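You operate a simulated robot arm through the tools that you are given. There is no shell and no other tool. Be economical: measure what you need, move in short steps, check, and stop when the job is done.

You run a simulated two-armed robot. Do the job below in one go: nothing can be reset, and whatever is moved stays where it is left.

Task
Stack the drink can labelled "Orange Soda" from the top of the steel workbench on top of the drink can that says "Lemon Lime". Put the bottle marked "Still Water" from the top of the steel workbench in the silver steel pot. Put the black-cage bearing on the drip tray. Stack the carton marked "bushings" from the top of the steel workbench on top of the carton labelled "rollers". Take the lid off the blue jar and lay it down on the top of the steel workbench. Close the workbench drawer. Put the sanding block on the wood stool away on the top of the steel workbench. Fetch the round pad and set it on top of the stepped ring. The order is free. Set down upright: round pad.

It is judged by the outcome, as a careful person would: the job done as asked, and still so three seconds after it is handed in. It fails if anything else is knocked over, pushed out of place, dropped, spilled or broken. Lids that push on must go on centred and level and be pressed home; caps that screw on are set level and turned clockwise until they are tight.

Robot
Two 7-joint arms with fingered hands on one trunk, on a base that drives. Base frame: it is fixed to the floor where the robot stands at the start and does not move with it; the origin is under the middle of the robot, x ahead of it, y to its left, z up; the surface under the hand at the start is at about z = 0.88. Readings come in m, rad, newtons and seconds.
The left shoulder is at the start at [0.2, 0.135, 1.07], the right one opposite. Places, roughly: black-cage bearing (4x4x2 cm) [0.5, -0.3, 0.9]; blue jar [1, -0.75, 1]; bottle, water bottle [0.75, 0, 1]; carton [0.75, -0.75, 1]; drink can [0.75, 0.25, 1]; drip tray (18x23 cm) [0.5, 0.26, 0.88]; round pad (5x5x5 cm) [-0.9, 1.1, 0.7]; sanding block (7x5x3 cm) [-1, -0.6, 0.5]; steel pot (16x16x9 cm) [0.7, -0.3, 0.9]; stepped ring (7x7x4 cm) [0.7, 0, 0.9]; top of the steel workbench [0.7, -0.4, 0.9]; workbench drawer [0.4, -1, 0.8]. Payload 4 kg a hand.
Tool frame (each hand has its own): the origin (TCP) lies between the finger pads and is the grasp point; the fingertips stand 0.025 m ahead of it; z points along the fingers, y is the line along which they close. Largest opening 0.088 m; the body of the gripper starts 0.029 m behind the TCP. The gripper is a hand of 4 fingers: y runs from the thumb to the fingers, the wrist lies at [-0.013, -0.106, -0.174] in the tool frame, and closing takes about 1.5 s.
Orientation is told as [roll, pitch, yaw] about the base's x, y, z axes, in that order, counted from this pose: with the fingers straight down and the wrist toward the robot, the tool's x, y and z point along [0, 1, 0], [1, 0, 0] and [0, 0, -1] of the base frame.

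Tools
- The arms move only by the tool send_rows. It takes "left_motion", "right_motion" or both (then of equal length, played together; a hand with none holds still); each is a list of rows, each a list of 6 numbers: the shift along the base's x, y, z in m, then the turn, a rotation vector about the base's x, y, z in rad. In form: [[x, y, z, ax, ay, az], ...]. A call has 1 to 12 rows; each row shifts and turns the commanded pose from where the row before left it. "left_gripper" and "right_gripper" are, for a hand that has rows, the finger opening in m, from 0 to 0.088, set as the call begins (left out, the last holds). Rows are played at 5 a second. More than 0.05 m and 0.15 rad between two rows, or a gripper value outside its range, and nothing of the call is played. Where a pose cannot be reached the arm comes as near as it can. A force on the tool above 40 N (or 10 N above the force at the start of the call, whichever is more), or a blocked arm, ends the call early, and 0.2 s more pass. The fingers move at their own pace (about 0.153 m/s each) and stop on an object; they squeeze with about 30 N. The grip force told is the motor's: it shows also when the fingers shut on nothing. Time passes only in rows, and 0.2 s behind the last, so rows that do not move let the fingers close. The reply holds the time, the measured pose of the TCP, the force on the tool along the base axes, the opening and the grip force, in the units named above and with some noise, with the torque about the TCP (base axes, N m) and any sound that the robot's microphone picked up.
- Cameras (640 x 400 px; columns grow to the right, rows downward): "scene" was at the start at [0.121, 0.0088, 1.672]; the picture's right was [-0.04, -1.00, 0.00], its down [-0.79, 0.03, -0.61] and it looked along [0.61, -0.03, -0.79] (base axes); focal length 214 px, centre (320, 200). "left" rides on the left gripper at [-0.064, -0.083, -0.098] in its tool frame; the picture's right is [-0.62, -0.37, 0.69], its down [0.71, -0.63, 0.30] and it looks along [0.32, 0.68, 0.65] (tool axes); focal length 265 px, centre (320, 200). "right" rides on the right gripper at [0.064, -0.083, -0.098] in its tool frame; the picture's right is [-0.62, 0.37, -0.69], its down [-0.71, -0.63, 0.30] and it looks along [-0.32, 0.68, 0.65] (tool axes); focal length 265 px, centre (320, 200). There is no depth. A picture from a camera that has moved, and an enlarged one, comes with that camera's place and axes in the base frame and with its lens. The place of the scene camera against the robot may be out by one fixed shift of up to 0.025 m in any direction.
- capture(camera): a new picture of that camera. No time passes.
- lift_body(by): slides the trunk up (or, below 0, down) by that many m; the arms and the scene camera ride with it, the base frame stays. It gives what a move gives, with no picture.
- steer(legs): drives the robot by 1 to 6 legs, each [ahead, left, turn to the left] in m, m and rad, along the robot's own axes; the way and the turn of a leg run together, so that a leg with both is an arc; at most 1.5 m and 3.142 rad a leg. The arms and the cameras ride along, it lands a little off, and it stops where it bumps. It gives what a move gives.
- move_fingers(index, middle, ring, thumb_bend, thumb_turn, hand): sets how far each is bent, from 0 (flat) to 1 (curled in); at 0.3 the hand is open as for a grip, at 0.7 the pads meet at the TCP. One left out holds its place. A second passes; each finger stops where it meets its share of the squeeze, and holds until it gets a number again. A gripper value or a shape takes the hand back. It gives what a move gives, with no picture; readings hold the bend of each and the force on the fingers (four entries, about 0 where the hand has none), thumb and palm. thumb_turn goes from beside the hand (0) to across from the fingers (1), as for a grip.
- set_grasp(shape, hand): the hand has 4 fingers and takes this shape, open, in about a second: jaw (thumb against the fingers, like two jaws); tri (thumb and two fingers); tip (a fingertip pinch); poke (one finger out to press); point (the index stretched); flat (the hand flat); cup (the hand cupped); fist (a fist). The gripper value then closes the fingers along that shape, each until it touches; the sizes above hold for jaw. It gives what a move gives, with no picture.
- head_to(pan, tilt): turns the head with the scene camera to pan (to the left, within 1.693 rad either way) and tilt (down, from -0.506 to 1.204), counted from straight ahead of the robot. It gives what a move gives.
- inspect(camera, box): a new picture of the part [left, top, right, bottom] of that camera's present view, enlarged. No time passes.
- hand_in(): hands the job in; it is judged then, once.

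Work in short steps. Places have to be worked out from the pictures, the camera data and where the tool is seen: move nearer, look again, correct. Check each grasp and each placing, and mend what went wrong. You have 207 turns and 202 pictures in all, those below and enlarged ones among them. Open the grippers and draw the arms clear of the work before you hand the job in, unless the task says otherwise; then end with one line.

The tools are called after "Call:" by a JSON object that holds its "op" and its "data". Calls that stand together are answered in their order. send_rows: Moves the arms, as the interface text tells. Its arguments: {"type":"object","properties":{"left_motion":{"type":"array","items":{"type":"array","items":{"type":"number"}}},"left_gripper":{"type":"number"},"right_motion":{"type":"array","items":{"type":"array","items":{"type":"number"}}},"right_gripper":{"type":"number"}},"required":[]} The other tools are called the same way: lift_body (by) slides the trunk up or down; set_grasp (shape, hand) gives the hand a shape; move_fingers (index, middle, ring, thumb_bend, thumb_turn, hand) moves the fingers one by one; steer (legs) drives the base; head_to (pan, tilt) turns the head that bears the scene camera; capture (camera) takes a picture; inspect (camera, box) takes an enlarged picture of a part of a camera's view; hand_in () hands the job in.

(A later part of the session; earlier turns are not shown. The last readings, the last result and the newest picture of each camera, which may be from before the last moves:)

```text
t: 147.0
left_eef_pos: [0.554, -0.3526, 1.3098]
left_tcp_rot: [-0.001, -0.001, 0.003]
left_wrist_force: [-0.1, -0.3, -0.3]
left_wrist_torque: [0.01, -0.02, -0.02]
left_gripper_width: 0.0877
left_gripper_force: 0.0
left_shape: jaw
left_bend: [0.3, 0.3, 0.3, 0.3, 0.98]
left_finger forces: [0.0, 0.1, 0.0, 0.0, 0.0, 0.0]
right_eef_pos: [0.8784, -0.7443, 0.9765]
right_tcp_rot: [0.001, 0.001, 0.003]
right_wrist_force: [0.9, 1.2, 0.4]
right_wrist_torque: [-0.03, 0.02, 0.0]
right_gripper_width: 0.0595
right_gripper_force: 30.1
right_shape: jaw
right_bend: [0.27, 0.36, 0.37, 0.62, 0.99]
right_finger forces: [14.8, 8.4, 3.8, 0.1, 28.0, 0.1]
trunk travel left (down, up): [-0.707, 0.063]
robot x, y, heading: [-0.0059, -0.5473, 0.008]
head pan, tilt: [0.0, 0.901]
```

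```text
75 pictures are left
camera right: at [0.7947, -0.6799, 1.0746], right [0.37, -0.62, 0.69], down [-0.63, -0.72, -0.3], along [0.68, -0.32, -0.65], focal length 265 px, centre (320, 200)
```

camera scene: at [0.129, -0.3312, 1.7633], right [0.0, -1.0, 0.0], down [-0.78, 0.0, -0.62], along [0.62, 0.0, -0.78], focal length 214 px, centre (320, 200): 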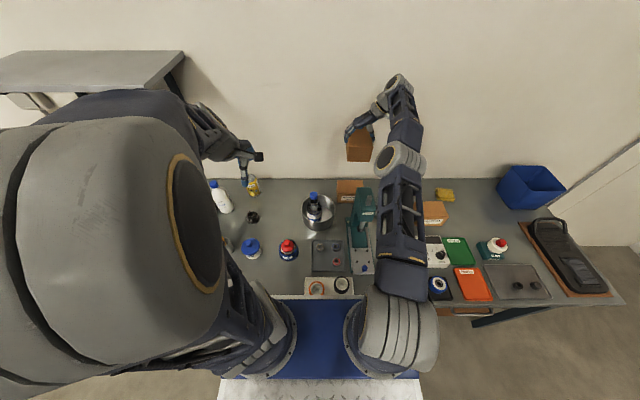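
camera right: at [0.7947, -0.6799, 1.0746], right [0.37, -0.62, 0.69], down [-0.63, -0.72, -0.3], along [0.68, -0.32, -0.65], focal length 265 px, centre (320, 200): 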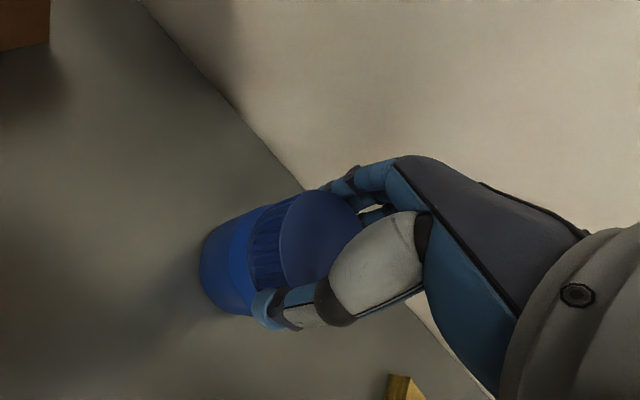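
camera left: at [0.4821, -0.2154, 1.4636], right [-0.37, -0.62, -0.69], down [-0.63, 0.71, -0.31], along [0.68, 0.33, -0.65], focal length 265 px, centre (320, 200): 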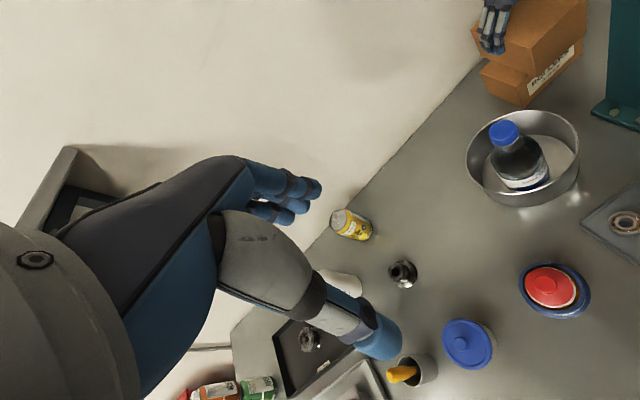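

Call:
{"op": "inspect", "data": {"camera": "right", "box": [180, 180, 380, 340]}}

```text
2.50 times, centred on (280, 260) of right
camera zoom: at [0.7947, -0.6799, 1.0746], right [0.37, -0.62, 0.69], down [-0.63, -0.72, -0.3], along [0.68, -0.32, -0.65], focal length 664 px, centre (420, 50)
```

zoom: 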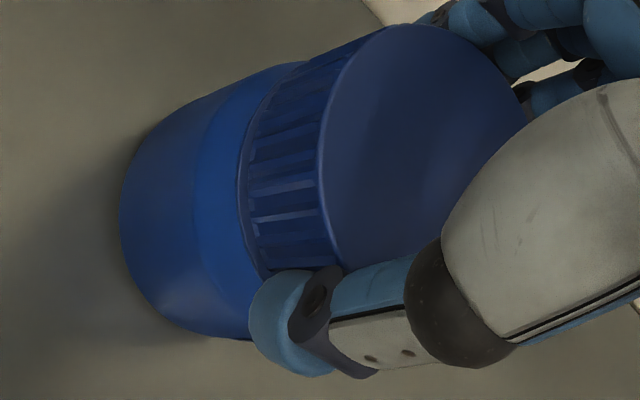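

The jar turned together with the lid. I try pressing down on it while turning, so bench friction holds the jar.

Call:
{"op": "send_rows", "data": {"right_motion": [[0, 0, -0.0015, 0, 0, 0], [0, 0, -0.001, 0, 0, 0], [0, 0, 0, 0, 0, 0]]}}

```text
t: 147.8
left_eef_pos: [0.5528, -0.3523, 1.3096]
left_tcp_rot: [0.0, -0.001, 0.003]
left_wrist_force: [-0.8, -0.3, -0.8]
left_wrist_torque: [0.01, -0.01, 0.0]
left_gripper_width: 0.0879
left_gripper_force: 0.1
left_shape: jaw
left_bend: [0.3, 0.3, 0.3, 0.3, 0.98]
left_finger forces: [0.0, 0.0, 0.0, 0.0, 0.1, 0.1]
right_eef_pos: [0.8785, -0.7447, 0.9743]
right_tcp_rot: [0.0, 0.002, -0.001]
right_wrist_force: [0.8, -0.3, 2.2]
right_wrist_torque: [-0.02, 0.11, -0.02]
right_gripper_width: 0.0591
right_gripper_force: 30.0
right_shape: jaw
right_bend: [0.27, 0.37, 0.37, 0.62, 0.99]
right_finger forces: [14.9, 8.7, 4.1, 0.0, 27.9, 0.0]
trunk travel left (down, up): [-0.707, 0.063]
robot x, y, heading: [-0.0027, -0.5445, 0.002]
head pan, tilt: [0.0, 0.901]
```

Call:
{"op": "send_rows", "data": {"right_motion": [[0, 0, -0.0015, 0, 0, 0], [0, 0, -0.0015, 0, 0, 0], [0, 0, -0.001, 0, 0, 0], [0, 0, 0, 0, 0, 0]]}}

```text
t: 148.8
left_eef_pos: [0.5543, -0.3526, 1.3085]
left_tcp_rot: [0.0, -0.002, 0.005]
left_wrist_force: [0.0, 0.4, 0.9]
left_wrist_torque: [0.0, -0.01, -0.03]
left_gripper_width: 0.0877
left_gripper_force: 0.0
left_shape: jaw
left_bend: [0.3, 0.3, 0.3, 0.3, 0.98]
left_finger forces: [0.0, 0.0, 0.1, 0.0, 0.0, 0.0]
right_eef_pos: [0.8797, -0.7456, 0.9723]
right_tcp_rot: [-0.001, -0.004, 0.001]
right_wrist_force: [1.9, -0.3, 20.3]
right_wrist_torque: [-0.06, 0.31, 0.01]
right_gripper_width: 0.0591
right_gripper_force: 30.0
right_shape: jaw
right_bend: [0.27, 0.36, 0.37, 0.62, 0.99]
right_finger forces: [16.3, 9.8, 4.6, 0.0, 28.5, 0.1]
trunk travel left (down, up): [-0.707, 0.063]
robot x, y, heading: [-0.0071, -0.5469, 0.004]
head pan, tilt: [0.0, 0.901]
```

Pressing with 20 N now. Turn counter-clockwise and watch the torque and whether the jar follows.

Call:
{"op": "send_rows", "data": {"right_motion": [[0, 0, -0.0005, 0, 0, 0.1], [0, 0, 0, 0, 0, 0.12], [0, 0, 0, 0, 0, 0.12], [0, 0, 0, 0, 0, 0.12], [0, 0, 0, 0, 0, 0.12]]}}

Call:
{"op": "inspect", "data": {"camera": "right", "box": [180, 180, 380, 340]}}

```text
t: 150.0
left_eef_pos: [0.5532, -0.354, 1.3092]
left_tcp_rot: [0.001, -0.001, 0.003]
left_wrist_force: [-1.3, 0.3, 0.2]
left_wrist_torque: [0.01, 0.03, 0.01]
left_gripper_width: 0.0879
left_gripper_force: 0.1
left_shape: jaw
left_bend: [0.3, 0.3, 0.3, 0.3, 0.98]
left_finger forces: [0.0, 0.1, 0.0, 0.0, 0.0, 0.0]
right_eef_pos: [0.8777, -0.7441, 0.9725]
right_tcp_rot: [-0.001, 0.002, 0.583]
right_wrist_force: [0.0, 3.9, 23.8]
right_wrist_torque: [-0.04, 0.46, -0.13]
right_gripper_width: 0.0569
right_gripper_force: 30.2
right_shape: jaw
right_bend: [0.27, 0.37, 0.39, 0.66, 0.93]
right_finger forces: [19.0, 8.5, 2.3, 0.1, 28.4, 0.0]
trunk travel left (down, up): [-0.707, 0.063]
robot x, y, heading: [-0.0038, -0.544, 0.002]
head pan, tilt: [0.0, 0.901]
```

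```text
2.50 times, centred on (280, 260) of right
camera zoom: at [0.773, -0.7351, 1.0694], right [0.65, -0.32, 0.69], down [-0.13, -0.94, -0.3], along [0.75, 0.11, -0.65], focal length 664 px, centre (420, 50)
```

zoom: 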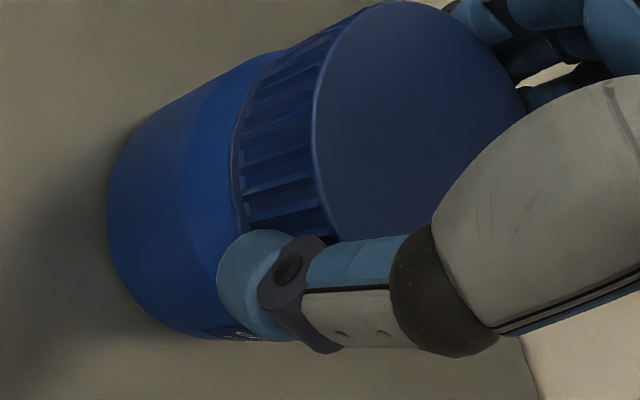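

Only a little label edge is visible: the jar now lags the hand, so either the lid is unscrewing or the grip slips. Continue turning 0.6 rad.

Call:
{"op": "send_rows", "data": {"right_motion": [[0, 0, 0, 0, 0, 0.12], [0, 0, 0, 0, 0, 0.12], [0, 0, 0, 0, 0, 0.12], [0, 0, 0, 0, 0, 0.12], [0, 0, 0, 0, 0, 0.12], [0, 0, 0, 0, 0, 0]]}}

Call:
{"op": "inspect", "data": {"camera": "right", "box": [180, 180, 380, 340]}}

```text
t: 151.4
left_eef_pos: [0.552, -0.3529, 1.3093]
left_tcp_rot: [-0.001, -0.002, 0.004]
left_wrist_force: [-0.8, -0.4, -0.4]
left_wrist_torque: [-0.01, 0.03, 0.01]
left_gripper_width: 0.0876
left_gripper_force: 0.1
left_shape: jaw
left_bend: [0.3, 0.3, 0.3, 0.3, 0.98]
left_finger forces: [0.0, 0.0, 0.1, 0.1, 0.0, 0.0]
right_eef_pos: [0.8778, -0.7455, 0.9715]
right_tcp_rot: [-0.001, 0.002, 1.183]
right_wrist_force: [-2.5, 1.7, 22.2]
right_wrist_torque: [-0.26, 0.35, -0.05]
right_gripper_width: 0.0564
right_gripper_force: 30.0
right_shape: jaw
right_bend: [0.27, 0.37, 0.4, 0.66, 0.92]
right_finger forces: [18.6, 9.4, 1.6, 0.0, 29.5, 0.0]
trunk travel left (down, up): [-0.707, 0.063]
robot x, y, heading: [-0.006, -0.5442, 0.006]
head pan, tilt: [0.0, 0.901]
```

```text
2.50 times, centred on (280, 260) of right
camera zoom: at [0.786, -0.7966, 1.0689], right [0.71, 0.11, 0.69], down [0.42, -0.85, -0.3], along [0.56, 0.51, -0.66], focal length 664 px, centre (420, 50)
```

zoom: 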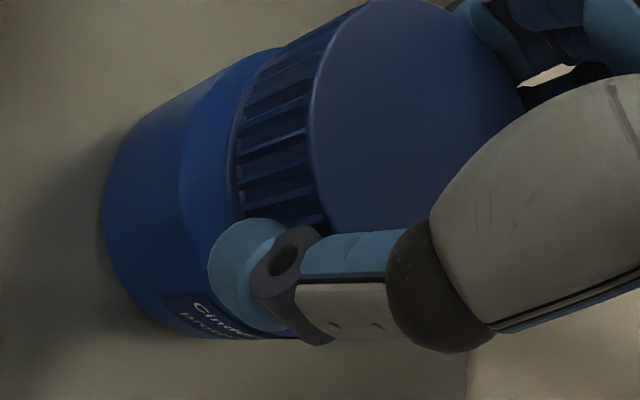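

The lid is turning relative to the jar, though the jar drags partly. Do another cycle: release, turn back, regrip, press harder, turn.

Call:
{"op": "send_rows", "data": {"right_motion": [[0, 0, 0, 0, 0, 0], [0, 0, 0.003, 0, 0, 0], [0, 0, 0, 0, 0, -0.148], [0, 0, 0, 0, 0, -0.148], [0, 0, 0, 0, 0, -0.148], [0, 0, 0, 0, 0, -0.148], [0, 0, 0, 0, 0, -0.148], [0, 0, 0, 0, 0, -0.148], [0, 0, 0, 0, 0, -0.148], [0, 0, 0, 0, 0, -0.148], [0, 0, 0, 0, 0, -0.148], [0, 0, 0, 0, 0, -0.148]], "right_gripper": 0.088}}

Call:
{"op": "capture", "data": {"camera": "right"}}

Call:
{"op": "send_rows", "data": {"right_motion": [[0, 0, 0, 0, 0, 0], [0, 0, 0, 0, 0, 0], [0, 0, 0, 0, 0, 0], [0, 0, 0, 0, 0, 0], [0, 0, 0, 0, 0, 0], [0, 0, 0, 0, 0, 0], [0, 0, -0.0015, 0, 0, 0], [0, 0, -0.0015, 0, 0, 0], [0, 0, -0.001, 0, 0, 0], [0, 0, 0, 0, 0, 0]], "right_gripper": 0.04}}

```text
t: 154.0
left_eef_pos: [0.5529, -0.3547, 1.309]
left_tcp_rot: [0.0, -0.002, 0.003]
left_wrist_force: [-0.4, -0.4, 0.6]
left_wrist_torque: [-0.03, -0.02, 0.01]
left_gripper_width: 0.0879
left_gripper_force: 0.1
left_shape: jaw
left_bend: [0.3, 0.3, 0.3, 0.3, 0.98]
left_finger forces: [0.0, 0.1, 0.0, 0.1, 0.0, 0.0]
right_eef_pos: [0.878, -0.7451, 0.9738]
right_tcp_rot: [0.001, 0.002, -0.304]
right_wrist_force: [-0.4, 0.0, 0.9]
right_wrist_torque: [0.0, 0.0, -0.01]
right_gripper_width: 0.0877
right_gripper_force: 0.2
right_shape: jaw
right_bend: [0.3, 0.3, 0.3, 0.3, 0.97]
right_finger forces: [0.1, 0.1, 0.0, 0.2, 0.1, 0.0]
trunk travel left (down, up): [-0.707, 0.063]
robot x, y, heading: [-0.004, -0.5463, 0.002]
head pan, tilt: [0.0, 0.901]
```

```text
71 pictures are left
camera right: at [0.8178, -0.6594, 1.0713], right [0.17, -0.7, 0.69], down [-0.81, -0.49, -0.3], along [0.56, -0.51, -0.65], focal length 265 px, centre (320, 200)
```

right: 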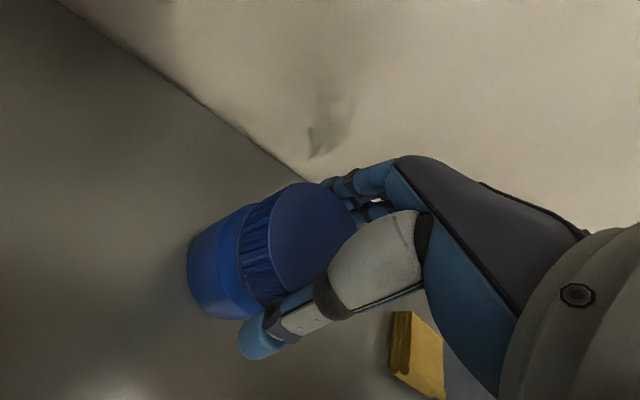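

```text
t: 156.2
left_eef_pos: [0.5521, -0.3528, 1.3097]
left_tcp_rot: [0.001, -0.001, 0.005]
left_wrist_force: [-0.6, -0.1, 0.3]
left_wrist_torque: [-0.01, -0.01, -0.03]
left_gripper_width: 0.0877
left_gripper_force: 0.1
left_shape: jaw
left_bend: [0.3, 0.3, 0.3, 0.3, 0.98]
left_finger forces: [0.1, 0.0, 0.0, 0.0, 0.1, 0.0]
right_eef_pos: [0.8786, -0.746, 0.971]
right_tcp_rot: [0.002, -0.001, -0.299]
right_wrist_force: [-4.8, -0.8, 15.6]
right_wrist_torque: [-0.04, 0.0, -0.01]
right_gripper_width: 0.0592
right_gripper_force: 30.4
right_shape: jaw
right_bend: [0.27, 0.38, 0.39, 0.6, 1.0]
right_finger forces: [16.8, 8.7, 0.5, 0.1, 30.5, 0.1]
trunk travel left (down, up): [-0.707, 0.063]
robot x, y, heading: [-0.0072, -0.5489, 0.007]
head pan, tilt: [0.0, 0.901]
```

Turn another 1.48 rad with slightly more pressure.

Call:
{"op": "send_rows", "data": {"right_motion": [[0, 0, -0.0015, 0, 0, 0.12], [0, 0, 0, 0, 0, 0.148], [0, 0, 0, 0, 0, 0.148], [0, 0, 0, 0, 0, 0.148], [0, 0, 0, 0, 0, 0.148], [0, 0, 0, 0, 0, 0.148], [0, 0, 0, 0, 0, 0.148], [0, 0, 0, 0, 0, 0.148], [0, 0, 0, 0, 0, 0.148], [0, 0, 0, 0, 0, 0.148], [0, 0, 0, 0, 0, 0]]}}

Call:
{"op": "inspect", "data": {"camera": "right", "box": [180, 180, 380, 340]}}

```text
t: 158.6
left_eef_pos: [0.5535, -0.3546, 1.3085]
left_tcp_rot: [0.0, -0.002, 0.003]
left_wrist_force: [0.2, 0.2, 0.4]
left_wrist_torque: [0.01, 0.01, 0.0]
left_gripper_width: 0.0875
left_gripper_force: 0.1
left_shape: jaw
left_bend: [0.3, 0.3, 0.3, 0.3, 0.98]
left_finger forces: [0.0, 0.1, 0.0, 0.0, 0.0, 0.1]
right_eef_pos: [0.879, -0.7451, 0.9711]
right_tcp_rot: [-0.004, -0.001, 1.153]
right_wrist_force: [7.3, 1.4, 28.6]
right_wrist_torque: [0.21, -0.23, -0.08]
right_gripper_width: 0.0582
right_gripper_force: 30.4
right_shape: jaw
right_bend: [0.27, 0.37, 0.4, 0.61, 1.0]
right_finger forces: [18.0, 10.8, 4.0, 0.0, 28.1, 0.0]
trunk travel left (down, up): [-0.707, 0.063]
robot x, y, heading: [-0.0055, -0.5458, 0.001]
head pan, tilt: [0.0, 0.901]
```

```text
2.50 times, centred on (280, 260) of right
camera zoom: at [0.7854, -0.7941, 1.0679], right [0.71, 0.09, 0.7], down [0.4, -0.87, -0.3], along [0.58, 0.49, -0.65], focal length 664 px, centre (420, 50)
```

zoom: 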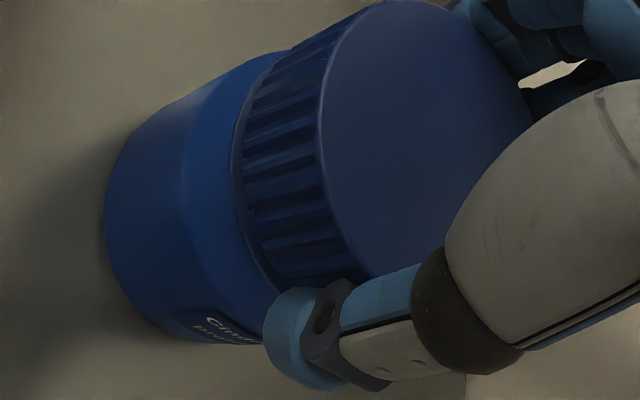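

The label stayed put: the jar held and the lid turned ~1.4 rad. Test with a gentle lift of 8 mm.

Call:
{"op": "send_rows", "data": {"right_motion": [[0, 0, 0.005, 0, 0, 0], [0, 0, 0.006, 0, 0, 0], [0, 0, 0.005, 0, 0, 0], [0, 0, 0, 0, 0, 0]]}}

Call:
{"op": "inspect", "data": {"camera": "right", "box": [180, 180, 380, 340]}}

```text
t: 159.6
left_eef_pos: [0.5537, -0.3532, 1.3083]
left_tcp_rot: [0.0, -0.002, 0.005]
left_wrist_force: [0.0, 0.9, 0.2]
left_wrist_torque: [0.01, 0.04, -0.03]
left_gripper_width: 0.0882
left_gripper_force: 0.0
left_shape: jaw
left_bend: [0.3, 0.3, 0.3, 0.3, 0.98]
left_finger forces: [0.0, 0.0, 0.1, 0.0, 0.0, 0.0]
right_eef_pos: [0.8773, -0.7454, 0.9808]
right_tcp_rot: [0.002, 0.005, 1.154]
right_wrist_force: [0.3, -0.9, -3.6]
right_wrist_torque: [0.01, 0.02, 0.0]
right_gripper_width: 0.0588
right_gripper_force: 30.1
right_shape: jaw
right_bend: [0.27, 0.37, 0.4, 0.61, 1.0]
right_finger forces: [17.5, 8.4, 1.6, 0.1, 28.1, 0.0]
trunk travel left (down, up): [-0.707, 0.063]
robot x, y, heading: [-0.0098, -0.5456, 0.006]
head pan, tilt: [0.0, 0.901]
```

```text
2.50 times, centred on (280, 260) of right
camera zoom: at [0.7851, -0.7941, 1.0801], right [0.72, 0.09, 0.69], down [0.4, -0.87, -0.3], along [0.57, 0.49, -0.66], focal length 664 px, centre (420, 50)
```

zoom: 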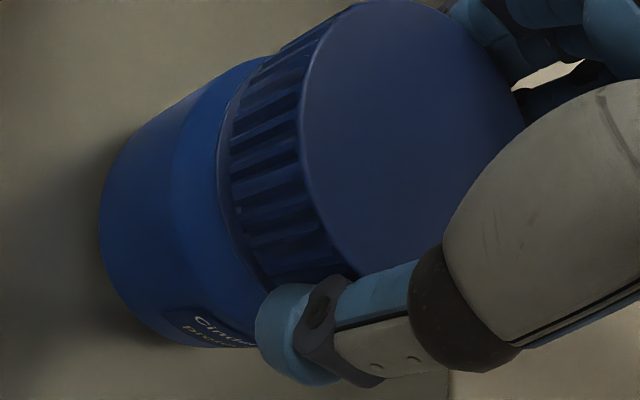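

The jar still comes along; set it back, and do another unscrewing cycle.

Call:
{"op": "send_rows", "data": {"right_motion": [[0, 0, -0.005, 0, 0, 0], [0, 0, -0.005, 0, 0, 0], [0, 0, 0, 0, 0, 0]]}}

Call:
{"op": "send_rows", "data": {"right_motion": [[0, 0, 0, 0, 0, 0], [0, 0, 0, 0, 0, 0], [0, 0, 0, 0, 0, -0.148], [0, 0, 0, 0, 0, -0.148], [0, 0, 0, 0, 0, -0.148], [0, 0, 0, 0, 0, -0.148], [0, 0, 0, 0, 0, -0.148], [0, 0, 0, 0, 0, -0.148], [0, 0, 0, 0, 0, -0.148], [0, 0, 0, 0, 0, -0.148], [0, 0, 0, 0, 0, -0.148], [0, 0, 0, 0, 0, -0.148]], "right_gripper": 0.088}}

Call:
{"op": "capture", "data": {"camera": "right"}}

```text
t: 160.4
left_eef_pos: [0.5524, -0.353, 1.3098]
left_tcp_rot: [-0.001, 0.0, 0.003]
left_wrist_force: [0.2, 0.1, 0.3]
left_wrist_torque: [-0.02, 0.04, -0.02]
left_gripper_width: 0.0877
left_gripper_force: 0.0
left_shape: jaw
left_bend: [0.3, 0.3, 0.3, 0.3, 0.98]
left_finger forces: [0.1, 0.1, 0.0, 0.0, 0.1, 0.1]
right_eef_pos: [0.8787, -0.7457, 0.973]
right_tcp_rot: [-0.001, 0.001, 1.152]
right_wrist_force: [1.2, -0.2, 1.4]
right_wrist_torque: [-0.01, 0.0, 0.03]
right_gripper_width: 0.0581
right_gripper_force: 29.4
right_shape: jaw
right_bend: [0.27, 0.37, 0.4, 0.61, 1.0]
right_finger forces: [17.1, 8.3, 1.9, 0.0, 28.4, 0.0]
trunk travel left (down, up): [-0.707, 0.063]
robot x, y, heading: [-0.0046, -0.5428, 0.005]
head pan, tilt: [0.0, 0.901]
```

```text
t: 163.0
left_eef_pos: [0.5532, -0.3537, 1.3097]
left_tcp_rot: [0.0, -0.002, 0.004]
left_wrist_force: [0.8, -0.3, 0.4]
left_wrist_torque: [-0.01, -0.02, 0.01]
left_gripper_width: 0.0878
left_gripper_force: 0.0
left_shape: jaw
left_bend: [0.3, 0.3, 0.3, 0.3, 0.98]
left_finger forces: [0.0, 0.1, 0.0, 0.0, 0.0, 0.1]
right_eef_pos: [0.8787, -0.7459, 0.9735]
right_tcp_rot: [0.001, 0.002, -0.331]
right_wrist_force: [0.7, -0.3, 0.1]
right_wrist_torque: [0.0, 0.02, 0.0]
right_gripper_width: 0.0878
right_gripper_force: 0.1
right_shape: jaw
right_bend: [0.3, 0.3, 0.3, 0.3, 0.98]
right_finger forces: [0.0, 0.0, 0.1, 0.0, 0.1, 0.1]
trunk travel left (down, up): [-0.707, 0.063]
robot x, y, heading: [-0.0041, -0.5461, 0.0]
head pan, tilt: [0.0, 0.901]
```

```text
68 pictures are left
camera right: at [0.8201, -0.6577, 1.0714], right [0.15, -0.71, 0.69], down [-0.83, -0.47, -0.3], along [0.54, -0.53, -0.66], focal length 265 px, centre (320, 200)
```

right: 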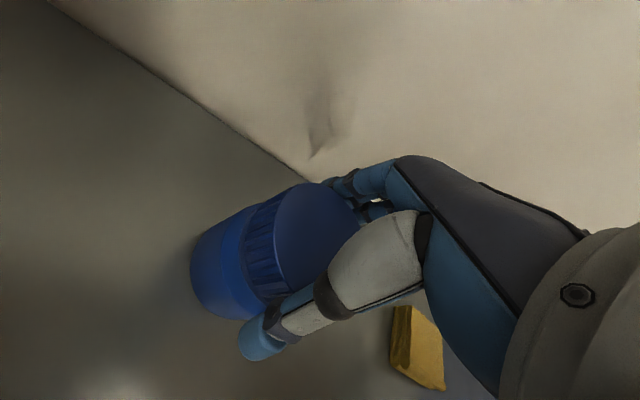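

Regrip, press, and turn again.

Call:
{"op": "send_rows", "data": {"right_motion": [[0, 0, 0, 0, 0, 0], [0, 0, 0, 0, 0, 0], [0, 0, 0, 0, 0, 0], [0, 0, 0, 0, 0, 0], [0, 0, 0, 0, 0, 0], [0, 0, 0, 0, 0, 0], [0, 0, -0.0015, 0, 0, 0], [0, 0, -0.0015, 0, 0, 0], [0, 0, -0.0015, 0, 0, 0], [0, 0, 0, 0, 0, 0]], "right_gripper": 0.04}}

Call:
{"op": "send_rows", "data": {"right_motion": [[0, 0, -0.0005, 0, 0, 0.12], [0, 0, 0, 0, 0, 0.148], [0, 0, 0, 0, 0, 0.148], [0, 0, 0, 0, 0, 0.148], [0, 0, 0, 0, 0, 0.148], [0, 0, 0, 0, 0, 0.148], [0, 0, 0, 0, 0, 0.148], [0, 0, 0, 0, 0, 0.148], [0, 0, 0, 0, 0, 0.148], [0, 0, 0, 0, 0, 0.148], [0, 0, 0, 0, 0, 0.12], [0, 0, 0, 0, 0, 0]]}}

Call:
{"op": "send_rows", "data": {"right_motion": [[0, 0, 0.005, 0, 0, 0], [0, 0, 0.006, 0, 0, 0], [0, 0, 0.005, 0, 0, 0], [0, 0, 0, 0, 0, 0]]}}

Call:
{"op": "inspect", "data": {"camera": "right", "box": [180, 180, 380, 340]}}

```text
t: 165.2
left_eef_pos: [0.553, -0.352, 1.3106]
left_tcp_rot: [-0.001, -0.001, 0.003]
left_wrist_force: [0.2, -0.1, 0.2]
left_wrist_torque: [-0.03, -0.01, 0.04]
left_gripper_width: 0.088
left_gripper_force: 0.0
left_shape: jaw
left_bend: [0.3, 0.3, 0.3, 0.3, 0.98]
left_finger forces: [0.1, 0.0, 0.0, 0.0, 0.0, 0.0]
right_eef_pos: [0.8798, -0.7455, 0.9712]
right_tcp_rot: [0.003, -0.002, -0.33]
right_wrist_force: [-4.2, 0.1, 16.1]
right_wrist_torque: [0.0, 0.05, 0.02]
right_gripper_width: 0.0591
right_gripper_force: 30.2
right_shape: jaw
right_bend: [0.27, 0.38, 0.4, 0.6, 1.0]
right_finger forces: [16.2, 8.7, 2.3, 0.0, 30.7, 0.0]
trunk travel left (down, up): [-0.707, 0.063]
robot x, y, heading: [-0.0035, -0.544, 0.004]
head pan, tilt: [0.0, 0.901]
```

```text
t: 167.8
left_eef_pos: [0.5518, -0.3524, 1.3097]
left_tcp_rot: [0.0, -0.002, 0.004]
left_wrist_force: [-0.6, 0.2, -1.0]
left_wrist_torque: [-0.01, -0.04, 0.02]
left_gripper_width: 0.0879
left_gripper_force: 0.1
left_shape: jaw
left_bend: [0.3, 0.3, 0.3, 0.3, 0.98]
left_finger forces: [0.0, 0.1, 0.1, 0.0, 0.0, 0.0]
right_eef_pos: [0.8697, -0.7449, 0.971]
right_tcp_rot: [-0.001, 0.001, 1.247]
right_wrist_force: [2.9, -1.0, 16.2]
right_wrist_torque: [0.08, -0.1, -0.05]
right_gripper_width: 0.0588
right_gripper_force: 29.6
right_shape: jaw
right_bend: [0.27, 0.37, 0.4, 0.61, 1.0]
right_finger forces: [17.6, 10.0, 3.1, 0.0, 30.0, 0.1]
right hand out of reach, approached as far as the arm can: row 11
trunk travel left (down, up): [-0.707, 0.063]
robot x, y, heading: [-0.0039, -0.5442, 0.007]
head pan, tilt: [0.0, 0.901]
```

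```text
t: 168.8
left_eef_pos: [0.5537, -0.3527, 1.3096]
left_tcp_rot: [0.0, -0.002, 0.004]
left_wrist_force: [0.5, -0.2, -0.2]
left_wrist_torque: [-0.02, 0.02, -0.04]
left_gripper_width: 0.088
left_gripper_force: 0.1
left_shape: jaw
left_bend: [0.3, 0.3, 0.3, 0.3, 0.98]
left_finger forces: [0.0, 0.0, 0.1, 0.0, 0.1, 0.0]
right_eef_pos: [0.8662, -0.7433, 0.9848]
right_tcp_rot: [0.003, 0.003, 1.244]
right_wrist_force: [0.3, -0.8, -0.1]
right_wrist_torque: [-0.02, 0.0, -0.04]
right_gripper_width: 0.0589
right_gripper_force: 30.0
right_shape: jaw
right_bend: [0.27, 0.37, 0.4, 0.61, 0.99]
right_finger forces: [18.0, 9.1, 2.4, 0.1, 29.4, 0.1]
trunk travel left (down, up): [-0.707, 0.063]
robot x, y, heading: [-0.006, -0.545, -0.001]
head pan, tilt: [0.0, 0.901]
```

```text
2.50 times, centred on (280, 260) of right
camera zoom: at [0.78, -0.8011, 1.0829], right [0.71, 0.15, 0.69], down [0.47, -0.83, -0.3], along [0.52, 0.54, -0.66], focal length 664 px, centre (420, 50)
```

zoom: 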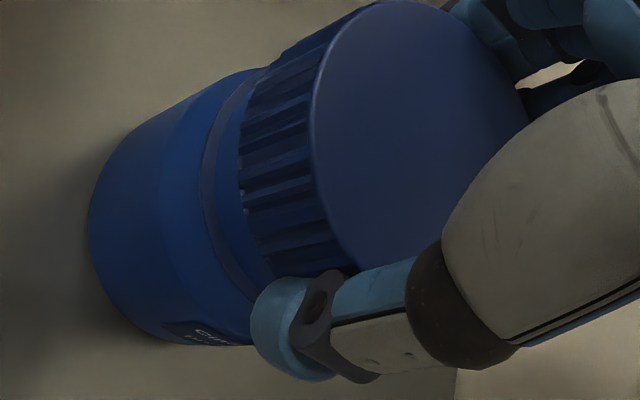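

The lid has separated (rim visible, no load). Lift straight up.

Call:
{"op": "send_rows", "data": {"right_motion": [[0, 0, 0.01, 0, 0, 0], [0, 0, 0.02, 0, 0, 0], [0, 0, 0.03, 0, 0, 0], [0, 0, 0.03, 0, 0, 0], [0, 0, 0, 0, 0, 0]]}}

Call:
{"op": "capture", "data": {"camera": "right"}}

```text
t: 170.0
left_eef_pos: [0.5523, -0.3535, 1.3089]
left_tcp_rot: [0.0, -0.002, 0.004]
left_wrist_force: [-0.7, 0.4, -0.1]
left_wrist_torque: [0.01, 0.01, 0.01]
left_gripper_width: 0.088
left_gripper_force: 0.1
left_shape: jaw
left_bend: [0.3, 0.3, 0.3, 0.3, 0.98]
left_finger forces: [0.2, 0.0, 0.1, 0.1, 0.0, 0.0]
right_eef_pos: [0.8705, -0.7452, 1.0752]
right_tcp_rot: [0.0, 0.001, 1.245]
right_wrist_force: [0.0, 0.5, -0.3]
right_wrist_torque: [0.0, -0.01, 0.01]
right_gripper_width: 0.0586
right_gripper_force: 29.8
right_shape: jaw
right_bend: [0.27, 0.37, 0.4, 0.61, 0.99]
right_finger forces: [18.1, 8.9, 2.2, 0.2, 29.0, 0.0]
trunk travel left (down, up): [-0.707, 0.063]
robot x, y, heading: [-0.0039, -0.548, 0.003]
head pan, tilt: [0.0, 0.901]
```

```text
66 pictures are left
camera right: at [0.7829, -0.8014, 1.1731], right [0.71, 0.15, 0.69], down [0.47, -0.83, -0.3], along [0.53, 0.54, -0.66], focal length 265 px, centre (320, 200)
```

right: 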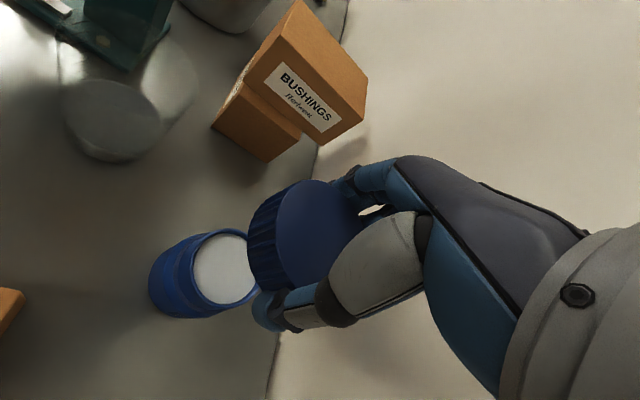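

Lid is off, jar open and upright. I carry the lid to the free spot where the bushings carton stood, (0.73, -1.15): turn the hand back and drive right.

Call:
{"op": "send_rows", "data": {"right_motion": [[-0.01, 0, 0.03, 0, 0, -0.14], [-0.02, 0, 0.03, 0, 0, -0.14], [-0.02, 0, 0.02, 0, 0, -0.14], [-0.02, 0, 0.02, 0, 0, -0.14], [-0.02, 0, 0, 0, 0, -0.14], [-0.02, 0, 0, 0, 0, -0.14], [-0.02, 0, 0, 0, 0, -0.14], [0, 0, 0, 0, 0, -0.14], [0, 0, 0, 0, 0, -0.125]]}}

Call:
{"op": "steer", "data": {"legs": [[0, -0.38, 0]]}}

Call:
{"op": "capture", "data": {"camera": "right"}}

```text
t: 172.0
left_eef_pos: [0.5538, -0.3536, 1.3088]
left_tcp_rot: [0.0, -0.001, 0.002]
left_wrist_force: [0.3, -0.3, -0.2]
left_wrist_torque: [-0.02, 0.02, 0.0]
left_gripper_width: 0.0878
left_gripper_force: 0.2
left_shape: jaw
left_bend: [0.3, 0.3, 0.3, 0.3, 0.98]
left_finger forces: [0.0, 0.0, 0.0, 0.1, 0.1, 0.0]
right_eef_pos: [0.7387, -0.7457, 1.1755]
right_tcp_rot: [0.001, 0.002, -0.003]
right_wrist_force: [0.1, 0.7, 0.3]
right_wrist_torque: [0.0, 0.03, -0.02]
right_gripper_width: 0.0586
right_gripper_force: 29.7
right_shape: jaw
right_bend: [0.27, 0.37, 0.4, 0.61, 0.99]
right_finger forces: [17.7, 8.8, 2.1, 0.0, 28.3, 0.1]
trunk travel left (down, up): [-0.707, 0.063]
robot x, y, heading: [-0.0076, -0.544, 0.003]
head pan, tilt: [0.0, 0.901]
```

```text
t: 174.4
left_eef_pos: [0.5546, -0.7304, 1.3086]
left_tcp_rot: [-0.001, -0.004, 0.005]
left_wrist_force: [0.1, -0.2, 0.2]
left_wrist_torque: [0.01, 0.01, 0.02]
left_gripper_width: 0.0877
left_gripper_force: 0.1
left_shape: jaw
left_bend: [0.3, 0.3, 0.3, 0.3, 0.98]
left_finger forces: [0.1, 0.0, 0.0, 0.0, 0.0, 0.1]
right_eef_pos: [0.74, -1.1211, 1.1748]
right_tcp_rot: [0.001, 0.001, 0.003]
right_wrist_force: [-0.3, 0.1, -0.2]
right_wrist_torque: [0.01, -0.02, 0.0]
right_gripper_width: 0.0586
right_gripper_force: 29.9
right_shape: jaw
right_bend: [0.27, 0.37, 0.4, 0.61, 0.99]
right_finger forces: [17.8, 8.7, 2.1, 0.0, 28.1, 0.1]
trunk travel left (down, up): [-0.707, 0.063]
robot x, y, heading: [-0.0027, -0.9275, 0.005]
head pan, tilt: [0.0, 0.901]
```

```text
65 pictures are left
camera right: at [0.6572, -1.0568, 1.2729], right [0.37, -0.62, 0.69], down [-0.63, -0.72, -0.3], along [0.68, -0.32, -0.66], focal length 265 px, centre (320, 200)
```

right: 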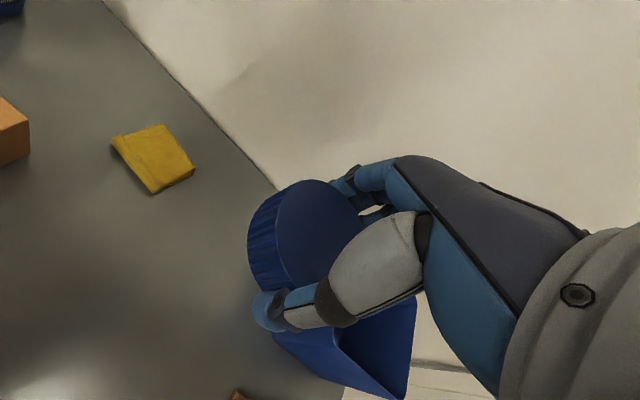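

Below is free bench. Move to (0.71, -1.12) and lower until near contact (TCP ≈ 0.908).

Call:
{"op": "send_rows", "data": {"right_motion": [[-0.03, 0, -0.035, 0, 0, 0], [0, 0, -0.045, 0, 0, 0], [0, 0, -0.045, 0, 0, 0], [0, 0, -0.045, 0, 0, 0], [0, 0, -0.045, 0, 0, 0], [0, 0, -0.03, 0, 0, 0], [0, 0, -0.015, 0, 0, 0], [0, 0, 0, 0, 0, 0]]}}

Call:
{"op": "capture", "data": {"camera": "right"}}

```text
t: 176.2
left_eef_pos: [0.5542, -0.7313, 1.3098]
left_tcp_rot: [0.0, -0.002, 0.006]
left_wrist_force: [0.1, -1.3, -0.6]
left_wrist_torque: [-0.03, 0.01, -0.01]
left_gripper_width: 0.088
left_gripper_force: 0.0
left_shape: jaw
left_bend: [0.3, 0.3, 0.3, 0.3, 0.98]
left_finger forces: [0.0, 0.0, 0.0, 0.0, 0.1, 0.1]
right_eef_pos: [0.7107, -1.122, 0.9135]
right_tcp_rot: [0.002, 0.004, 0.001]
right_wrist_force: [0.0, -0.6, -0.9]
right_wrist_torque: [0.02, 0.03, -0.01]
right_gripper_width: 0.0582
right_gripper_force: 30.5
right_shape: jaw
right_bend: [0.27, 0.37, 0.4, 0.61, 0.99]
right_finger forces: [17.5, 8.8, 1.9, 0.1, 27.6, 0.0]
trunk travel left (down, up): [-0.707, 0.063]
robot x, y, heading: [-0.007, -0.925, 0.003]
head pan, tilt: [0.0, 0.901]
```

```text
64 pictures are left
camera right: at [0.6271, -1.0571, 1.0113], right [0.37, -0.62, 0.69], down [-0.63, -0.72, -0.3], along [0.68, -0.32, -0.66], focal length 265 px, centre (320, 200)
```

right: 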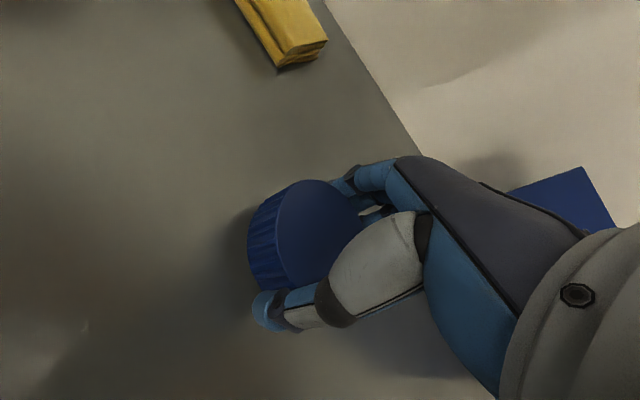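

Lower to contact, then release and rise.

Call:
{"op": "send_rows", "data": {"right_motion": [[0, 0, -0.004, 0, 0, 0], [0, 0, -0.003, 0, 0, 0], [0, 0, -0.002, 0, 0, 0], [0, 0, 0, 0, 0, 0]]}}

Call:
{"op": "send_rows", "data": {"right_motion": [[0, 0, 0.001, 0, 0, 0], [0, 0, 0, 0, 0, 0], [0, 0, 0, 0, 0, 0], [0, 0, 0, 0, 0, 0]], "right_gripper": 0.088}}

Call:
{"op": "send_rows", "data": {"right_motion": [[0, 0, 0.02, 0, 0, 0], [0, 0, 0.03, 0, 0, 0], [0, 0, 0.045, 0, 0, 0], [0, 0, 0.045, 0, 0, 0], [0, 0, 0.045, 0, 0, 0], [0, 0, 0.045, 0, 0, 0], [0, 0, 0.045, 0, 0, 0]]}}

Call:
{"op": "capture", "data": {"camera": "right"}}

```text
t: 177.2
left_eef_pos: [0.5551, -0.7311, 1.3104]
left_tcp_rot: [0.0, -0.002, 0.006]
left_wrist_force: [-0.2, -0.1, 0.7]
left_wrist_torque: [0.05, 0.01, -0.01]
left_gripper_width: 0.0878
left_gripper_force: 0.2
left_shape: jaw
left_bend: [0.3, 0.3, 0.3, 0.3, 0.98]
left_finger forces: [0.0, 0.0, 0.0, 0.1, 0.1, 0.0]
right_eef_pos: [0.7098, -1.1222, 0.9058]
right_tcp_rot: [0.0, 0.001, 0.001]
right_wrist_force: [0.8, -0.9, -0.1]
right_wrist_torque: [-0.02, 0.0, -0.02]
right_gripper_width: 0.0587
right_gripper_force: 30.3
right_shape: jaw
right_bend: [0.27, 0.37, 0.4, 0.61, 0.99]
right_finger forces: [17.5, 9.4, 1.9, 0.0, 27.6, 0.0]
trunk travel left (down, up): [-0.707, 0.063]
robot x, y, heading: [-0.0049, -0.9208, 0.006]
head pan, tilt: [0.0, 0.901]
```

```text
t: 178.2
left_eef_pos: [0.5543, -0.7319, 1.3086]
left_tcp_rot: [0.0, -0.001, 0.005]
left_wrist_force: [-0.5, 0.5, -0.6]
left_wrist_torque: [0.03, 0.01, 0.02]
left_gripper_width: 0.0879
left_gripper_force: 0.1
left_shape: jaw
left_bend: [0.3, 0.3, 0.3, 0.3, 0.98]
left_finger forces: [0.1, 0.0, 0.0, 0.0, 0.0, 0.0]
right_eef_pos: [0.7101, -1.1214, 0.9067]
right_tcp_rot: [-0.001, 0.002, 0.003]
right_wrist_force: [0.0, 0.9, -0.6]
right_wrist_torque: [0.02, 0.01, 0.01]
right_gripper_width: 0.0874
right_gripper_force: 0.0
right_shape: jaw
right_bend: [0.3, 0.3, 0.3, 0.3, 0.98]
right_finger forces: [0.0, 0.0, 0.0, 0.1, 0.0, 0.1]
trunk travel left (down, up): [-0.707, 0.063]
robot x, y, heading: [-0.0014, -0.9275, 0.008]
head pan, tilt: [0.0, 0.901]
```

```text
t: 179.8
left_eef_pos: [0.5542, -0.7307, 1.3084]
left_tcp_rot: [0.001, -0.001, 0.004]
left_wrist_force: [0.1, -0.1, -0.5]
left_wrist_torque: [0.01, 0.03, -0.01]
left_gripper_width: 0.0878
left_gripper_force: 0.0
left_shape: jaw
left_bend: [0.3, 0.3, 0.3, 0.3, 0.98]
left_finger forces: [0.0, 0.0, 0.0, 0.0, 0.0, 0.1]
right_eef_pos: [0.7102, -1.1238, 1.1827]
right_tcp_rot: [0.001, 0.004, 0.004]
right_wrist_force: [-0.5, 0.0, 0.4]
right_wrist_torque: [0.04, 0.02, -0.01]
right_gripper_width: 0.0878
right_gripper_force: 0.1
right_shape: jaw
right_bend: [0.3, 0.3, 0.3, 0.3, 0.98]
right_finger forces: [0.0, 0.0, 0.0, 0.0, 0.0, 0.1]
trunk travel left (down, up): [-0.707, 0.063]
robot x, y, heading: [-0.0038, -0.9269, 0.005]
head pan, tilt: [0.0, 0.901]
```

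```text
63 pictures are left
camera right: at [0.6279, -1.058, 1.2808], right [0.37, -0.62, 0.69], down [-0.63, -0.72, -0.3], along [0.68, -0.32, -0.66], focal length 265 px, centre (320, 200)
```

right: 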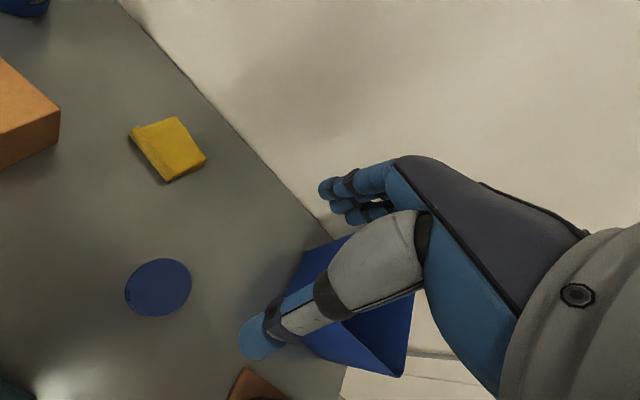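

Lid lies on the bench. Next the sanding block: raise the right hand, back away from the bench and turn around to face the stool.

Call:
{"op": "send_rows", "data": {"right_motion": [[-0.03, 0.02, 0.03, 0, 0, 0], [-0.04, 0.02, 0.02, 0, 0, 0], [-0.04, 0.02, 0.02, 0, 0, 0], [-0.04, 0, 0.02, 0, 0, 0]]}}

Call:
{"op": "steer", "data": {"legs": [[-0.22, -0.08, 0], [0, 0, -3.14]]}}

Call:
{"op": "head_to", "data": {"pan": -0.3, "tilt": 0.9}}

Call:
{"op": "capture", "data": {"camera": "scene"}}

Call:
{"op": "capture", "data": {"camera": "right"}}

```text
t: 180.8
left_eef_pos: [0.5545, -0.731, 1.3102]
left_tcp_rot: [-0.001, 0.001, 0.005]
left_wrist_force: [0.0, 0.1, 0.0]
left_wrist_torque: [-0.02, 0.02, 0.04]
left_gripper_width: 0.0878
left_gripper_force: 0.0
left_shape: jaw
left_bend: [0.3, 0.3, 0.3, 0.3, 0.98]
left_finger forces: [0.1, 0.1, 0.0, 0.0, 0.0, 0.1]
right_eef_pos: [0.5608, -1.0636, 1.2717]
right_tcp_rot: [0.0, 0.003, 0.004]
right_wrist_force: [0.3, -0.3, -0.6]
right_wrist_torque: [0.02, 0.01, 0.0]
right_gripper_width: 0.0877
right_gripper_force: 0.2
right_shape: jaw
right_bend: [0.3, 0.3, 0.3, 0.3, 0.98]
right_finger forces: [0.0, 0.0, 0.0, 0.0, 0.0, 0.1]
trunk travel left (down, up): [-0.707, 0.063]
robot x, y, heading: [-0.0018, -0.9248, 0.004]
head pan, tilt: [0.0, 0.901]
```

```text
t: 190.0
left_eef_pos: [-0.7901, -1.1774, 1.3102]
left_tcp_rot: [0.0, -0.003, 3.107]
left_wrist_force: [0.1, 0.3, -0.2]
left_wrist_torque: [-0.02, 0.03, 0.0]
left_gripper_width: 0.0879
left_gripper_force: 0.1
left_shape: jaw
left_bend: [0.3, 0.3, 0.3, 0.3, 0.98]
left_finger forces: [0.0, 0.0, 0.0, 0.0, 0.0, 0.1]
right_eef_pos: [-0.7821, -0.8442, 1.2719]
right_tcp_rot: [0.0, 0.003, 3.104]
right_wrist_force: [0.0, -0.3, -0.1]
right_wrist_torque: [0.0, -0.02, 0.01]
right_gripper_width: 0.0879
right_gripper_force: 0.0
right_shape: jaw
right_bend: [0.3, 0.3, 0.3, 0.3, 0.98]
right_finger forces: [0.0, 0.0, 0.1, 0.0, 0.1, 0.1]
trunk travel left (down, up): [-0.707, 0.063]
robot x, y, heading: [-0.2213, -1.0071, 3.107]
head pan, tilt: [0.0, 0.901]
```

```text
t: 190.8
left_eef_pos: [-0.7903, -1.178, 1.3089]
left_tcp_rot: [-0.001, -0.001, 3.105]
left_wrist_force: [0.2, -0.7, 0.9]
left_wrist_torque: [0.0, 0.01, -0.02]
left_gripper_width: 0.0878
left_gripper_force: 0.0
left_shape: jaw
left_bend: [0.3, 0.3, 0.3, 0.3, 0.98]
left_finger forces: [0.1, 0.0, 0.0, 0.1, 0.0, 0.0]
right_eef_pos: [-0.7822, -0.8455, 1.2715]
right_tcp_rot: [-0.001, 0.004, 3.105]
right_wrist_force: [-0.8, -0.1, 0.2]
right_wrist_torque: [-0.02, 0.02, 0.0]
right_gripper_width: 0.0876
right_gripper_force: 0.1
right_shape: jaw
right_bend: [0.3, 0.3, 0.3, 0.3, 0.98]
right_finger forces: [0.0, 0.1, 0.0, 0.1, 0.0, 0.1]
trunk travel left (down, up): [-0.707, 0.063]
robot x, y, heading: [-0.2272, -1.007, 3.109]
head pan, tilt: [-0.3, 0.901]
```

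```text
62 pictures are left
camera scene: at [-0.3686, -0.9681, 1.7058], right [0.33, 0.94, 0.0], down [0.74, -0.26, -0.62], along [-0.59, 0.2, -0.78], focal length 214 px, centre (320, 200)
```

scene: 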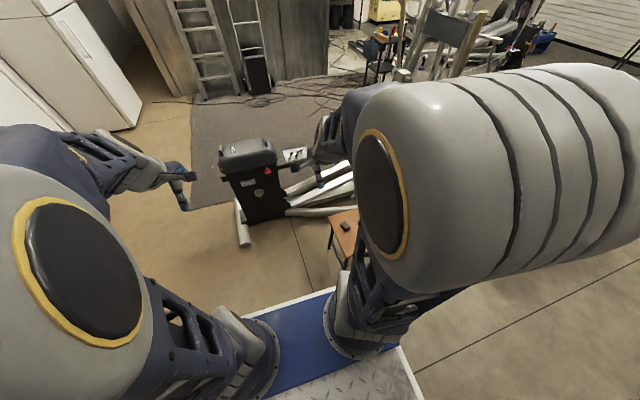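

```text
61 pictures are left
camera right: at [-0.7018, -0.9112, 1.3697], right [-0.35, 0.63, 0.69], down [0.66, 0.69, -0.3], along [-0.67, 0.35, -0.66], focal length 265 px, centre (320, 200)
```

right: 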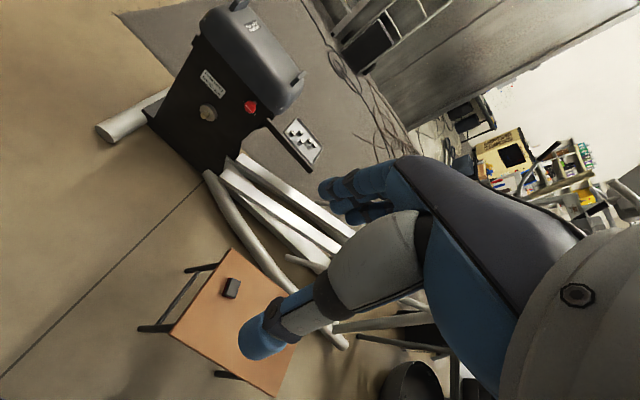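

Sanding block ≈ (-0.995, -0.59), stool top maybe 0.47. Drive 0.1 m ahead, lower the trunk 0.38 m, and look again.

Call:
{"op": "steer", "data": {"legs": [[0.1, 0, 0]]}}

Call:
{"op": "lift_body", "data": {"by": -0.38}}

Call:
{"op": "capture", "data": {"camera": "right"}}

```text
t: 191.9
left_eef_pos: [-0.8917, -1.174, 1.3087]
left_tcp_rot: [-0.001, -0.002, 3.106]
left_wrist_force: [-0.5, 0.7, -0.1]
left_wrist_torque: [0.03, 0.02, 0.02]
left_gripper_width: 0.0879
left_gripper_force: 0.1
left_shape: jaw
left_bend: [0.3, 0.3, 0.3, 0.3, 0.98]
left_finger forces: [0.1, 0.0, 0.0, 0.0, 0.0, 0.0]
right_eef_pos: [-0.8839, -0.8411, 1.2712]
right_tcp_rot: [0.0, 0.001, 3.102]
right_wrist_force: [0.2, 0.3, 0.1]
right_wrist_torque: [-0.04, 0.02, -0.02]
right_gripper_width: 0.0876
right_gripper_force: 0.1
right_shape: jaw
right_bend: [0.3, 0.3, 0.3, 0.3, 0.98]
right_finger forces: [0.1, 0.0, 0.1, 0.0, 0.0, 0.0]
trunk travel left (down, up): [-0.707, 0.063]
robot x, y, heading: [-0.3285, -1.0025, 3.107]
head pan, tilt: [-0.3, 0.901]
```

```text
t: 195.6
left_eef_pos: [-0.8908, -1.173, 0.9289]
left_tcp_rot: [-0.001, -0.001, 3.105]
left_wrist_force: [0.4, -0.2, -0.6]
left_wrist_torque: [0.0, 0.0, 0.01]
left_gripper_width: 0.0879
left_gripper_force: 0.1
left_shape: jaw
left_bend: [0.3, 0.3, 0.3, 0.3, 0.98]
left_finger forces: [0.0, 0.1, 0.0, 0.1, 0.0, 0.0]
right_eef_pos: [-0.8834, -0.8411, 0.8915]
right_tcp_rot: [0.0, 0.002, 3.103]
right_wrist_force: [0.0, 0.3, 0.7]
right_wrist_torque: [-0.03, 0.01, 0.02]
right_gripper_width: 0.0874
right_gripper_force: 0.0
right_shape: jaw
right_bend: [0.3, 0.3, 0.3, 0.3, 0.98]
right_finger forces: [0.0, 0.1, 0.0, 0.1, 0.0, 0.0]
trunk travel left (down, up): [-0.327, 0.443]
robot x, y, heading: [-0.3252, -1.0018, 3.106]
head pan, tilt: [-0.3, 0.901]
```

```text
60 pictures are left
camera right: at [-0.8037, -0.9074, 0.9897], right [-0.35, 0.63, 0.69], down [0.66, 0.69, -0.3], along [-0.67, 0.35, -0.66], focal length 265 px, centre (320, 200)
```

right: 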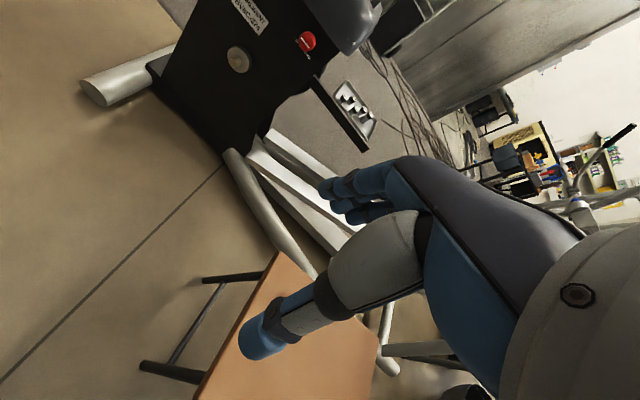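

Move the right hand to above the block, (-0.99, -0.60, 0.74).

Call:
{"op": "send_rows", "data": {"right_motion": [[-0.02, 0.04, -0.02, 0, 0, 0], [-0.02, 0.04, -0.02, 0, 0, 0], [-0.018, 0.04, -0.02, 0, 0, 0], [-0.018, 0.04, -0.02, 0, 0, 0], [-0.016, 0.04, -0.02, 0, 0, 0], [-0.015, 0.041, -0.02, 0, 0, 0], [0, 0, -0.03, 0, 0, 0], [0, 0, 0, 0, 0, 0]]}}

Call:
{"op": "capture", "data": {"camera": "right"}}

```text
t: 197.4
left_eef_pos: [-0.8923, -1.1741, 0.9294]
left_tcp_rot: [0.0, -0.003, 3.105]
left_wrist_force: [-0.1, 0.3, -0.2]
left_wrist_torque: [0.0, 0.03, -0.08]
left_gripper_width: 0.0879
left_gripper_force: 0.1
left_shape: jaw
left_bend: [0.3, 0.3, 0.3, 0.3, 0.98]
left_finger forces: [0.0, 0.0, 0.0, 0.0, 0.1, 0.1]
right_eef_pos: [-0.9907, -0.5986, 0.7426]
right_tcp_rot: [-0.001, 0.001, 3.102]
right_wrist_force: [-0.7, 0.2, -0.9]
right_wrist_torque: [-0.01, 0.0, 0.0]
right_gripper_width: 0.0877
right_gripper_force: 0.1
right_shape: jaw
right_bend: [0.3, 0.3, 0.3, 0.3, 0.98]
right_finger forces: [0.0, 0.0, 0.0, 0.1, 0.0, 0.1]
trunk travel left (down, up): [-0.327, 0.443]
robot x, y, heading: [-0.3228, -1.0015, 3.106]
head pan, tilt: [-0.3, 0.901]
```

```text
59 pictures are left
camera right: at [-0.9103, -0.6655, 0.8406], right [-0.35, 0.63, 0.69], down [0.66, 0.69, -0.3], along [-0.67, 0.35, -0.66], focal length 265 px, centre (320, 200)
```

right: 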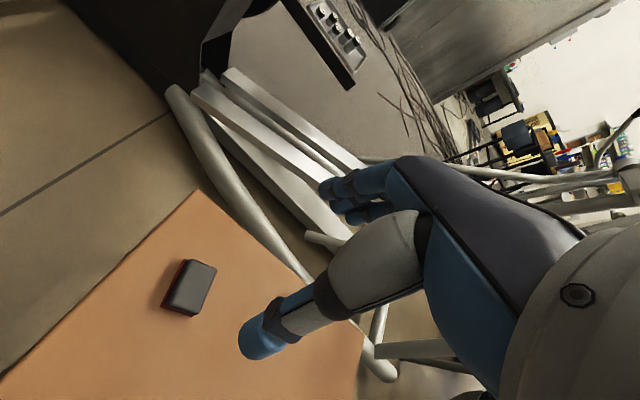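

Triangulation puts the block at about (-1.03, -0.553) with its top at z≈0.40. Zoom for orientation.

Call:
{"op": "inspect", "data": {"camera": "right", "box": [140, 240, 240, 340]}}

```text
4.00 times, centred on (190, 290) of right
camera zoom: at [-0.9103, -0.6655, 0.8406], right [-0.35, 0.63, 0.69], down [0.66, 0.69, -0.3], along [-0.67, 0.35, -0.66], focal length 1062 px, centre (840, -160)
```

zoom: 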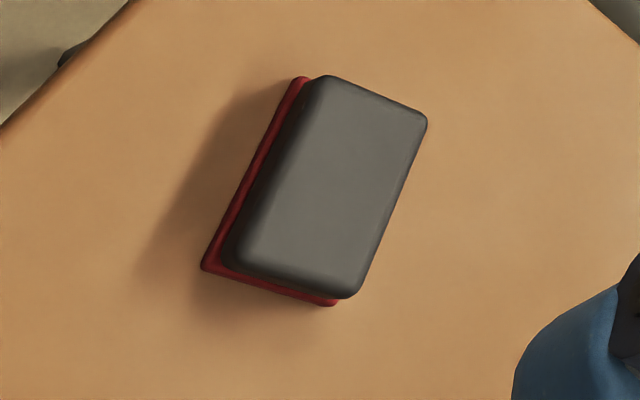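

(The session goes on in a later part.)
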